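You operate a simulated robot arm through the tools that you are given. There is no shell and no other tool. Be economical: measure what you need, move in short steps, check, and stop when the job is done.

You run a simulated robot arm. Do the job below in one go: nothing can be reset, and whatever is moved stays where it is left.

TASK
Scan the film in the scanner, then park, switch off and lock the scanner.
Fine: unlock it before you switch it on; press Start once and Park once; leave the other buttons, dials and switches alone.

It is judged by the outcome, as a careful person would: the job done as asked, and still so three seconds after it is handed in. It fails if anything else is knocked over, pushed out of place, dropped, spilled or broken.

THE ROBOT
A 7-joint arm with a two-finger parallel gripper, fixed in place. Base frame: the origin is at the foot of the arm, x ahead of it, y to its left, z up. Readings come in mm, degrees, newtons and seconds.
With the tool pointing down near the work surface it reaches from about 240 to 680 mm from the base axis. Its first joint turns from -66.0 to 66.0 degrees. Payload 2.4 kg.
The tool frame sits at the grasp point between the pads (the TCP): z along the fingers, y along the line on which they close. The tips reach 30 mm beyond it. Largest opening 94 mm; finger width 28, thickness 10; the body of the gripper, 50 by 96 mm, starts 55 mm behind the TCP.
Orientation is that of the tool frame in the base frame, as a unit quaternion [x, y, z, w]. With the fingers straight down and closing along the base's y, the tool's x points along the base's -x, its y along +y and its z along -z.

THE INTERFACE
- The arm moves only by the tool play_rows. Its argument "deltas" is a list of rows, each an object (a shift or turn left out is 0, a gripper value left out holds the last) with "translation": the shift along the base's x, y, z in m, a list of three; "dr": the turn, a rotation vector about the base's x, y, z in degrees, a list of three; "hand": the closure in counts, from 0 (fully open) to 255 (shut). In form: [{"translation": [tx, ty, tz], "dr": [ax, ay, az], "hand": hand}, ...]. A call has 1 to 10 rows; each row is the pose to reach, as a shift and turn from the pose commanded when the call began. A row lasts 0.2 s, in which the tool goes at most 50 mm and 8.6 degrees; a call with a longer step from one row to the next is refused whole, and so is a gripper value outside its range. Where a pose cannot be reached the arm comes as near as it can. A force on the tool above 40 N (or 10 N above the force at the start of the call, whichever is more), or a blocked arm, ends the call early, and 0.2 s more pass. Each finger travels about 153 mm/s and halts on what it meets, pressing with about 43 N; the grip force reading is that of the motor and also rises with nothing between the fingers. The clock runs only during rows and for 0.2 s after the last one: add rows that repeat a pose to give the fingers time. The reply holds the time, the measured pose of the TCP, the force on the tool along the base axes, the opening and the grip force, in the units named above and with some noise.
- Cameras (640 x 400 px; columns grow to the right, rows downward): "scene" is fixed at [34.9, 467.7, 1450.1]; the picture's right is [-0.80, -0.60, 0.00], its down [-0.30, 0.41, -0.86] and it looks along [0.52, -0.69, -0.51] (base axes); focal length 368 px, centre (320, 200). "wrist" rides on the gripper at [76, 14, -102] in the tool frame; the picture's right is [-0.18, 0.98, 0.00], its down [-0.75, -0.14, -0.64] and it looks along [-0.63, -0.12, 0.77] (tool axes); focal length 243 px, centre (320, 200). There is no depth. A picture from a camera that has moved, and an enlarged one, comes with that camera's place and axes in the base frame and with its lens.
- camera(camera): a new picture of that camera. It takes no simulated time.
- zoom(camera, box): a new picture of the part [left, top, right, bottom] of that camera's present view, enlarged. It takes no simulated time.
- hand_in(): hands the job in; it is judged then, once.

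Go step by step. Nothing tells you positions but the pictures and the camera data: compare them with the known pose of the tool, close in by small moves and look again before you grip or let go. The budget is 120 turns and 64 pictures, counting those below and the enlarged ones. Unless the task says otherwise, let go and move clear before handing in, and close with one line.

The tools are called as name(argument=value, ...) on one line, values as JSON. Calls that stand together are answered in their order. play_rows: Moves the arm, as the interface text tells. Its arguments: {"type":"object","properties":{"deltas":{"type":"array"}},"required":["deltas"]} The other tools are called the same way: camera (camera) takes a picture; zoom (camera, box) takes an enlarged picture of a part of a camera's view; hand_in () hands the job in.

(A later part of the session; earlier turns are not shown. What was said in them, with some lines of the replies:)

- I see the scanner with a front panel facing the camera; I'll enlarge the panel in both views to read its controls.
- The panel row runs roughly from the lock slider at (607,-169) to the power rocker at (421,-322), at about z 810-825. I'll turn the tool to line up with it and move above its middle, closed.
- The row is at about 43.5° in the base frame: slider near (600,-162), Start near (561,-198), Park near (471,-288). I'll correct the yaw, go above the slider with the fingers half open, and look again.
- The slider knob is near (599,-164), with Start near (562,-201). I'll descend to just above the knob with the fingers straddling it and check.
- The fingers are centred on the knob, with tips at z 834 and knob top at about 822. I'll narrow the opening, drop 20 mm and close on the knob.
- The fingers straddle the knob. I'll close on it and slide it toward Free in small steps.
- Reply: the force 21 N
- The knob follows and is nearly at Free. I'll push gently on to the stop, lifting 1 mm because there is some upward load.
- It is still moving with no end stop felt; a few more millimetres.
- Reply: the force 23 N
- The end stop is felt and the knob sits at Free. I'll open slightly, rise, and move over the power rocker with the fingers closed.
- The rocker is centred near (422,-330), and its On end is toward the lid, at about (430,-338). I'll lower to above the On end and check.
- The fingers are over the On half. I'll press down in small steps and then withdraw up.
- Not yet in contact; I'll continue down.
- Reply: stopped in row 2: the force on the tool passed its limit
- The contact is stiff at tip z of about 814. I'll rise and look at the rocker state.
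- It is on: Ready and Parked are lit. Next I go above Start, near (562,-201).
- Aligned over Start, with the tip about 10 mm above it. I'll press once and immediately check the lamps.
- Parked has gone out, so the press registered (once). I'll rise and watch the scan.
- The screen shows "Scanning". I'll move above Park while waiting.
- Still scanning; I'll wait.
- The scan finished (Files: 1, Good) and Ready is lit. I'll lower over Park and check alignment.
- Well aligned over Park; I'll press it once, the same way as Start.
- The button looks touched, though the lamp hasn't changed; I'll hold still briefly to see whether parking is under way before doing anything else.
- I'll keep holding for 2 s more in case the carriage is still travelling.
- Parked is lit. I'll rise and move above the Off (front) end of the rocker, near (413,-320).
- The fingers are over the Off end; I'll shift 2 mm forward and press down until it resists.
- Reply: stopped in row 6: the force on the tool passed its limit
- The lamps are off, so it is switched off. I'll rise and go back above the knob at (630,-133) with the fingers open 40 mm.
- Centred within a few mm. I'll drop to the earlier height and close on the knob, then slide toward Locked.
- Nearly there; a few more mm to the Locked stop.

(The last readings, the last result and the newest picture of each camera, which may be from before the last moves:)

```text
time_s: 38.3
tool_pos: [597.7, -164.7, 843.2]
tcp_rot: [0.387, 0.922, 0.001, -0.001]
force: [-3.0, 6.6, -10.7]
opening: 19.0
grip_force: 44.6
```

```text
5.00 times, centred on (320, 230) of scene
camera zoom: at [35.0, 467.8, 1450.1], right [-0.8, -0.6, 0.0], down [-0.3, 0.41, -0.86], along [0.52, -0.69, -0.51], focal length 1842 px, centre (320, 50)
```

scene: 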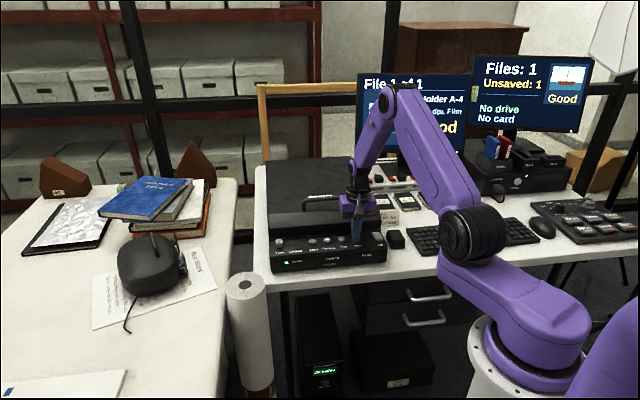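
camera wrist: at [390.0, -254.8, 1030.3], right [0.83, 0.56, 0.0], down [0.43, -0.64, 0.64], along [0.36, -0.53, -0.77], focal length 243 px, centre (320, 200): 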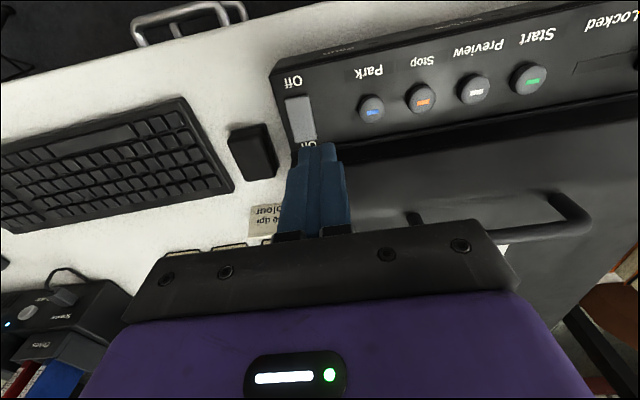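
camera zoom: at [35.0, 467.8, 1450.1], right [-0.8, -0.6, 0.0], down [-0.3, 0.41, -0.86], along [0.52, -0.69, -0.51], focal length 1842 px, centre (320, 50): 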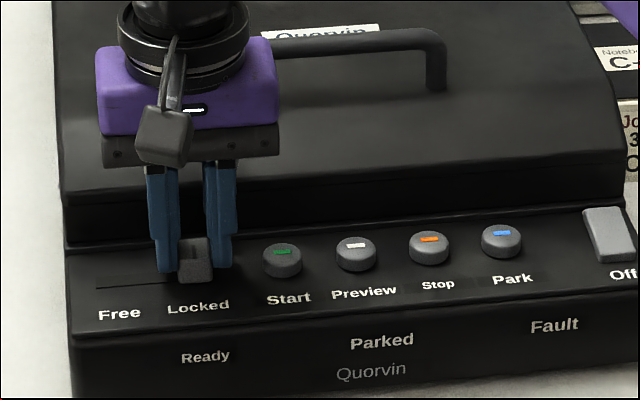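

It's back at its original place; a small extra nudge to confirm the stop, then release and rise.

play_rows(deltas=[{"translation": [-0.001, -0.001, 0]}, {"translation": [-0.002, -0.002, 0]}, {"translation": [-0.002, -0.002, 0]}])

play_rows(deltas=[{"translation": [0.001, 0.001, 0], "hand": 160}, {"translation": [0.001, 0.001, 0]}, {"translation": [0.001, 0.001, 0.04]}, {"translation": [0.001, 0.001, 0.085]}, {"translation": [-0.02, 0.02, 0.13]}, {"translation": [-0.04, 0.04, 0.15]}, {"translation": [-0.04, 0.04, 0.15]}])

zoom(camera="scene", box=[270, 190, 370, 270])

camera(camera="scene")

```text
time_s: 39.1
tool_pos: [596.7, -166.1, 842.6]
tcp_rot: [0.386, 0.923, 0.0, 0.002]
force: [0.9, 14.3, -8.8]
opening: 18.9
grip_force: 44.9
```

```text
refused: row 5 steps farther than a row can; nothing moved
```

```text
5.00 times, centred on (320, 230) of scene
camera zoom: at [35.1, 468.0, 1450.0], right [-0.8, -0.6, 0.0], down [-0.3, 0.4, -0.86], along [0.52, -0.69, -0.51], focal length 1842 px, centre (320, 50)
```

zoom: 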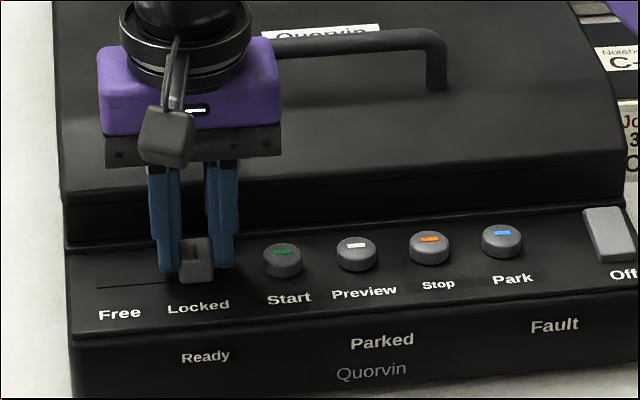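

```text
18 pictures are left
```

scene: 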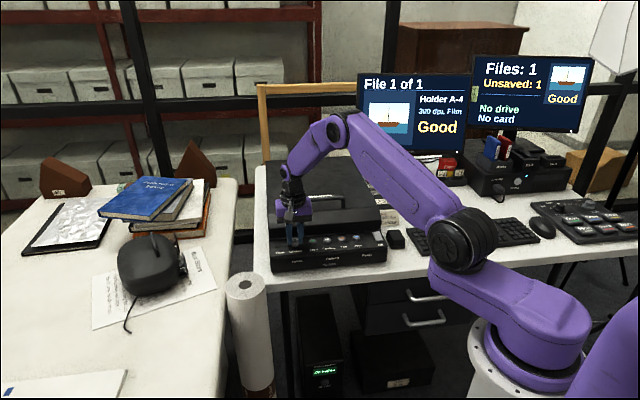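

The knob is against its Locked stop. The withdrawal was refused for one long step, so I'll repeat it with shorter ones.

play_rows(deltas=[{"translation": [0.001, 0.001, 0], "hand": 160}, {"translation": [0.001, 0.001, 0]}, {"translation": [0.001, 0.001, 0.04]}, {"translation": [0.001, 0.001, 0.08]}, {"translation": [-0.01, 0.01, 0.11]}, {"translation": [-0.025, 0.025, 0.14]}, {"translation": [-0.025, 0.025, 0.14]}])

zoom(camera="scene", box=[270, 180, 420, 280])

camera(camera="wrist")

```text
time_s: 40.7
tool_pos: [569.0, -144.3, 983.5]
tcp_rot: [0.387, 0.922, -0.001, 0.002]
force: [0.5, -0.3, -0.5]
opening: 34.9
grip_force: 0.1
```

```text
4.00 times, centred on (345, 230) of scene
camera zoom: at [34.9, 467.7, 1450.1], right [-0.8, -0.6, 0.0], down [-0.3, 0.41, -0.86], along [0.52, -0.69, -0.51], focal length 1473 px, centre (220, 80)
```

zoom: 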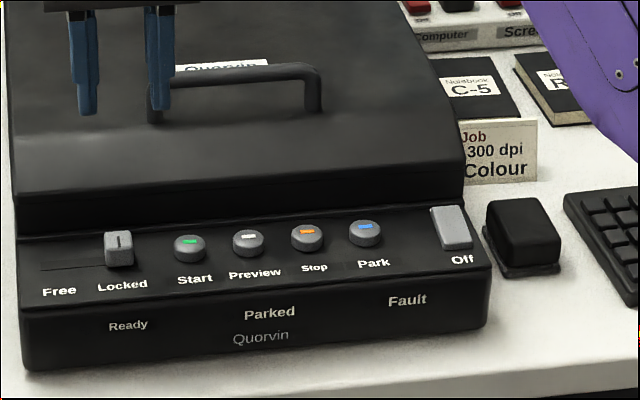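

```text
16 pictures are left
camera wrist: at [526.4, -79.5, 1087.6], right [0.83, 0.56, 0.0], down [0.43, -0.64, 0.64], along [0.36, -0.53, -0.77], focal length 243 px, centre (320, 200)
```

wrist: 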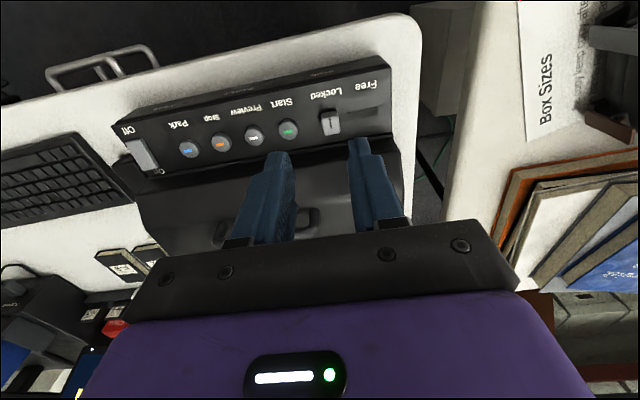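

The scanner is off with all lamps dark, the knob sits at Locked, and the arm is clear. The scan is listed as Good, so I'm handing in.

hand_in()

```text
The job is handed in.
```

The film is scanned (one file, rated Good; the screen lists it as unsaved, since saving wasn't part of the job), and the scanner is parked, switched off and locked.
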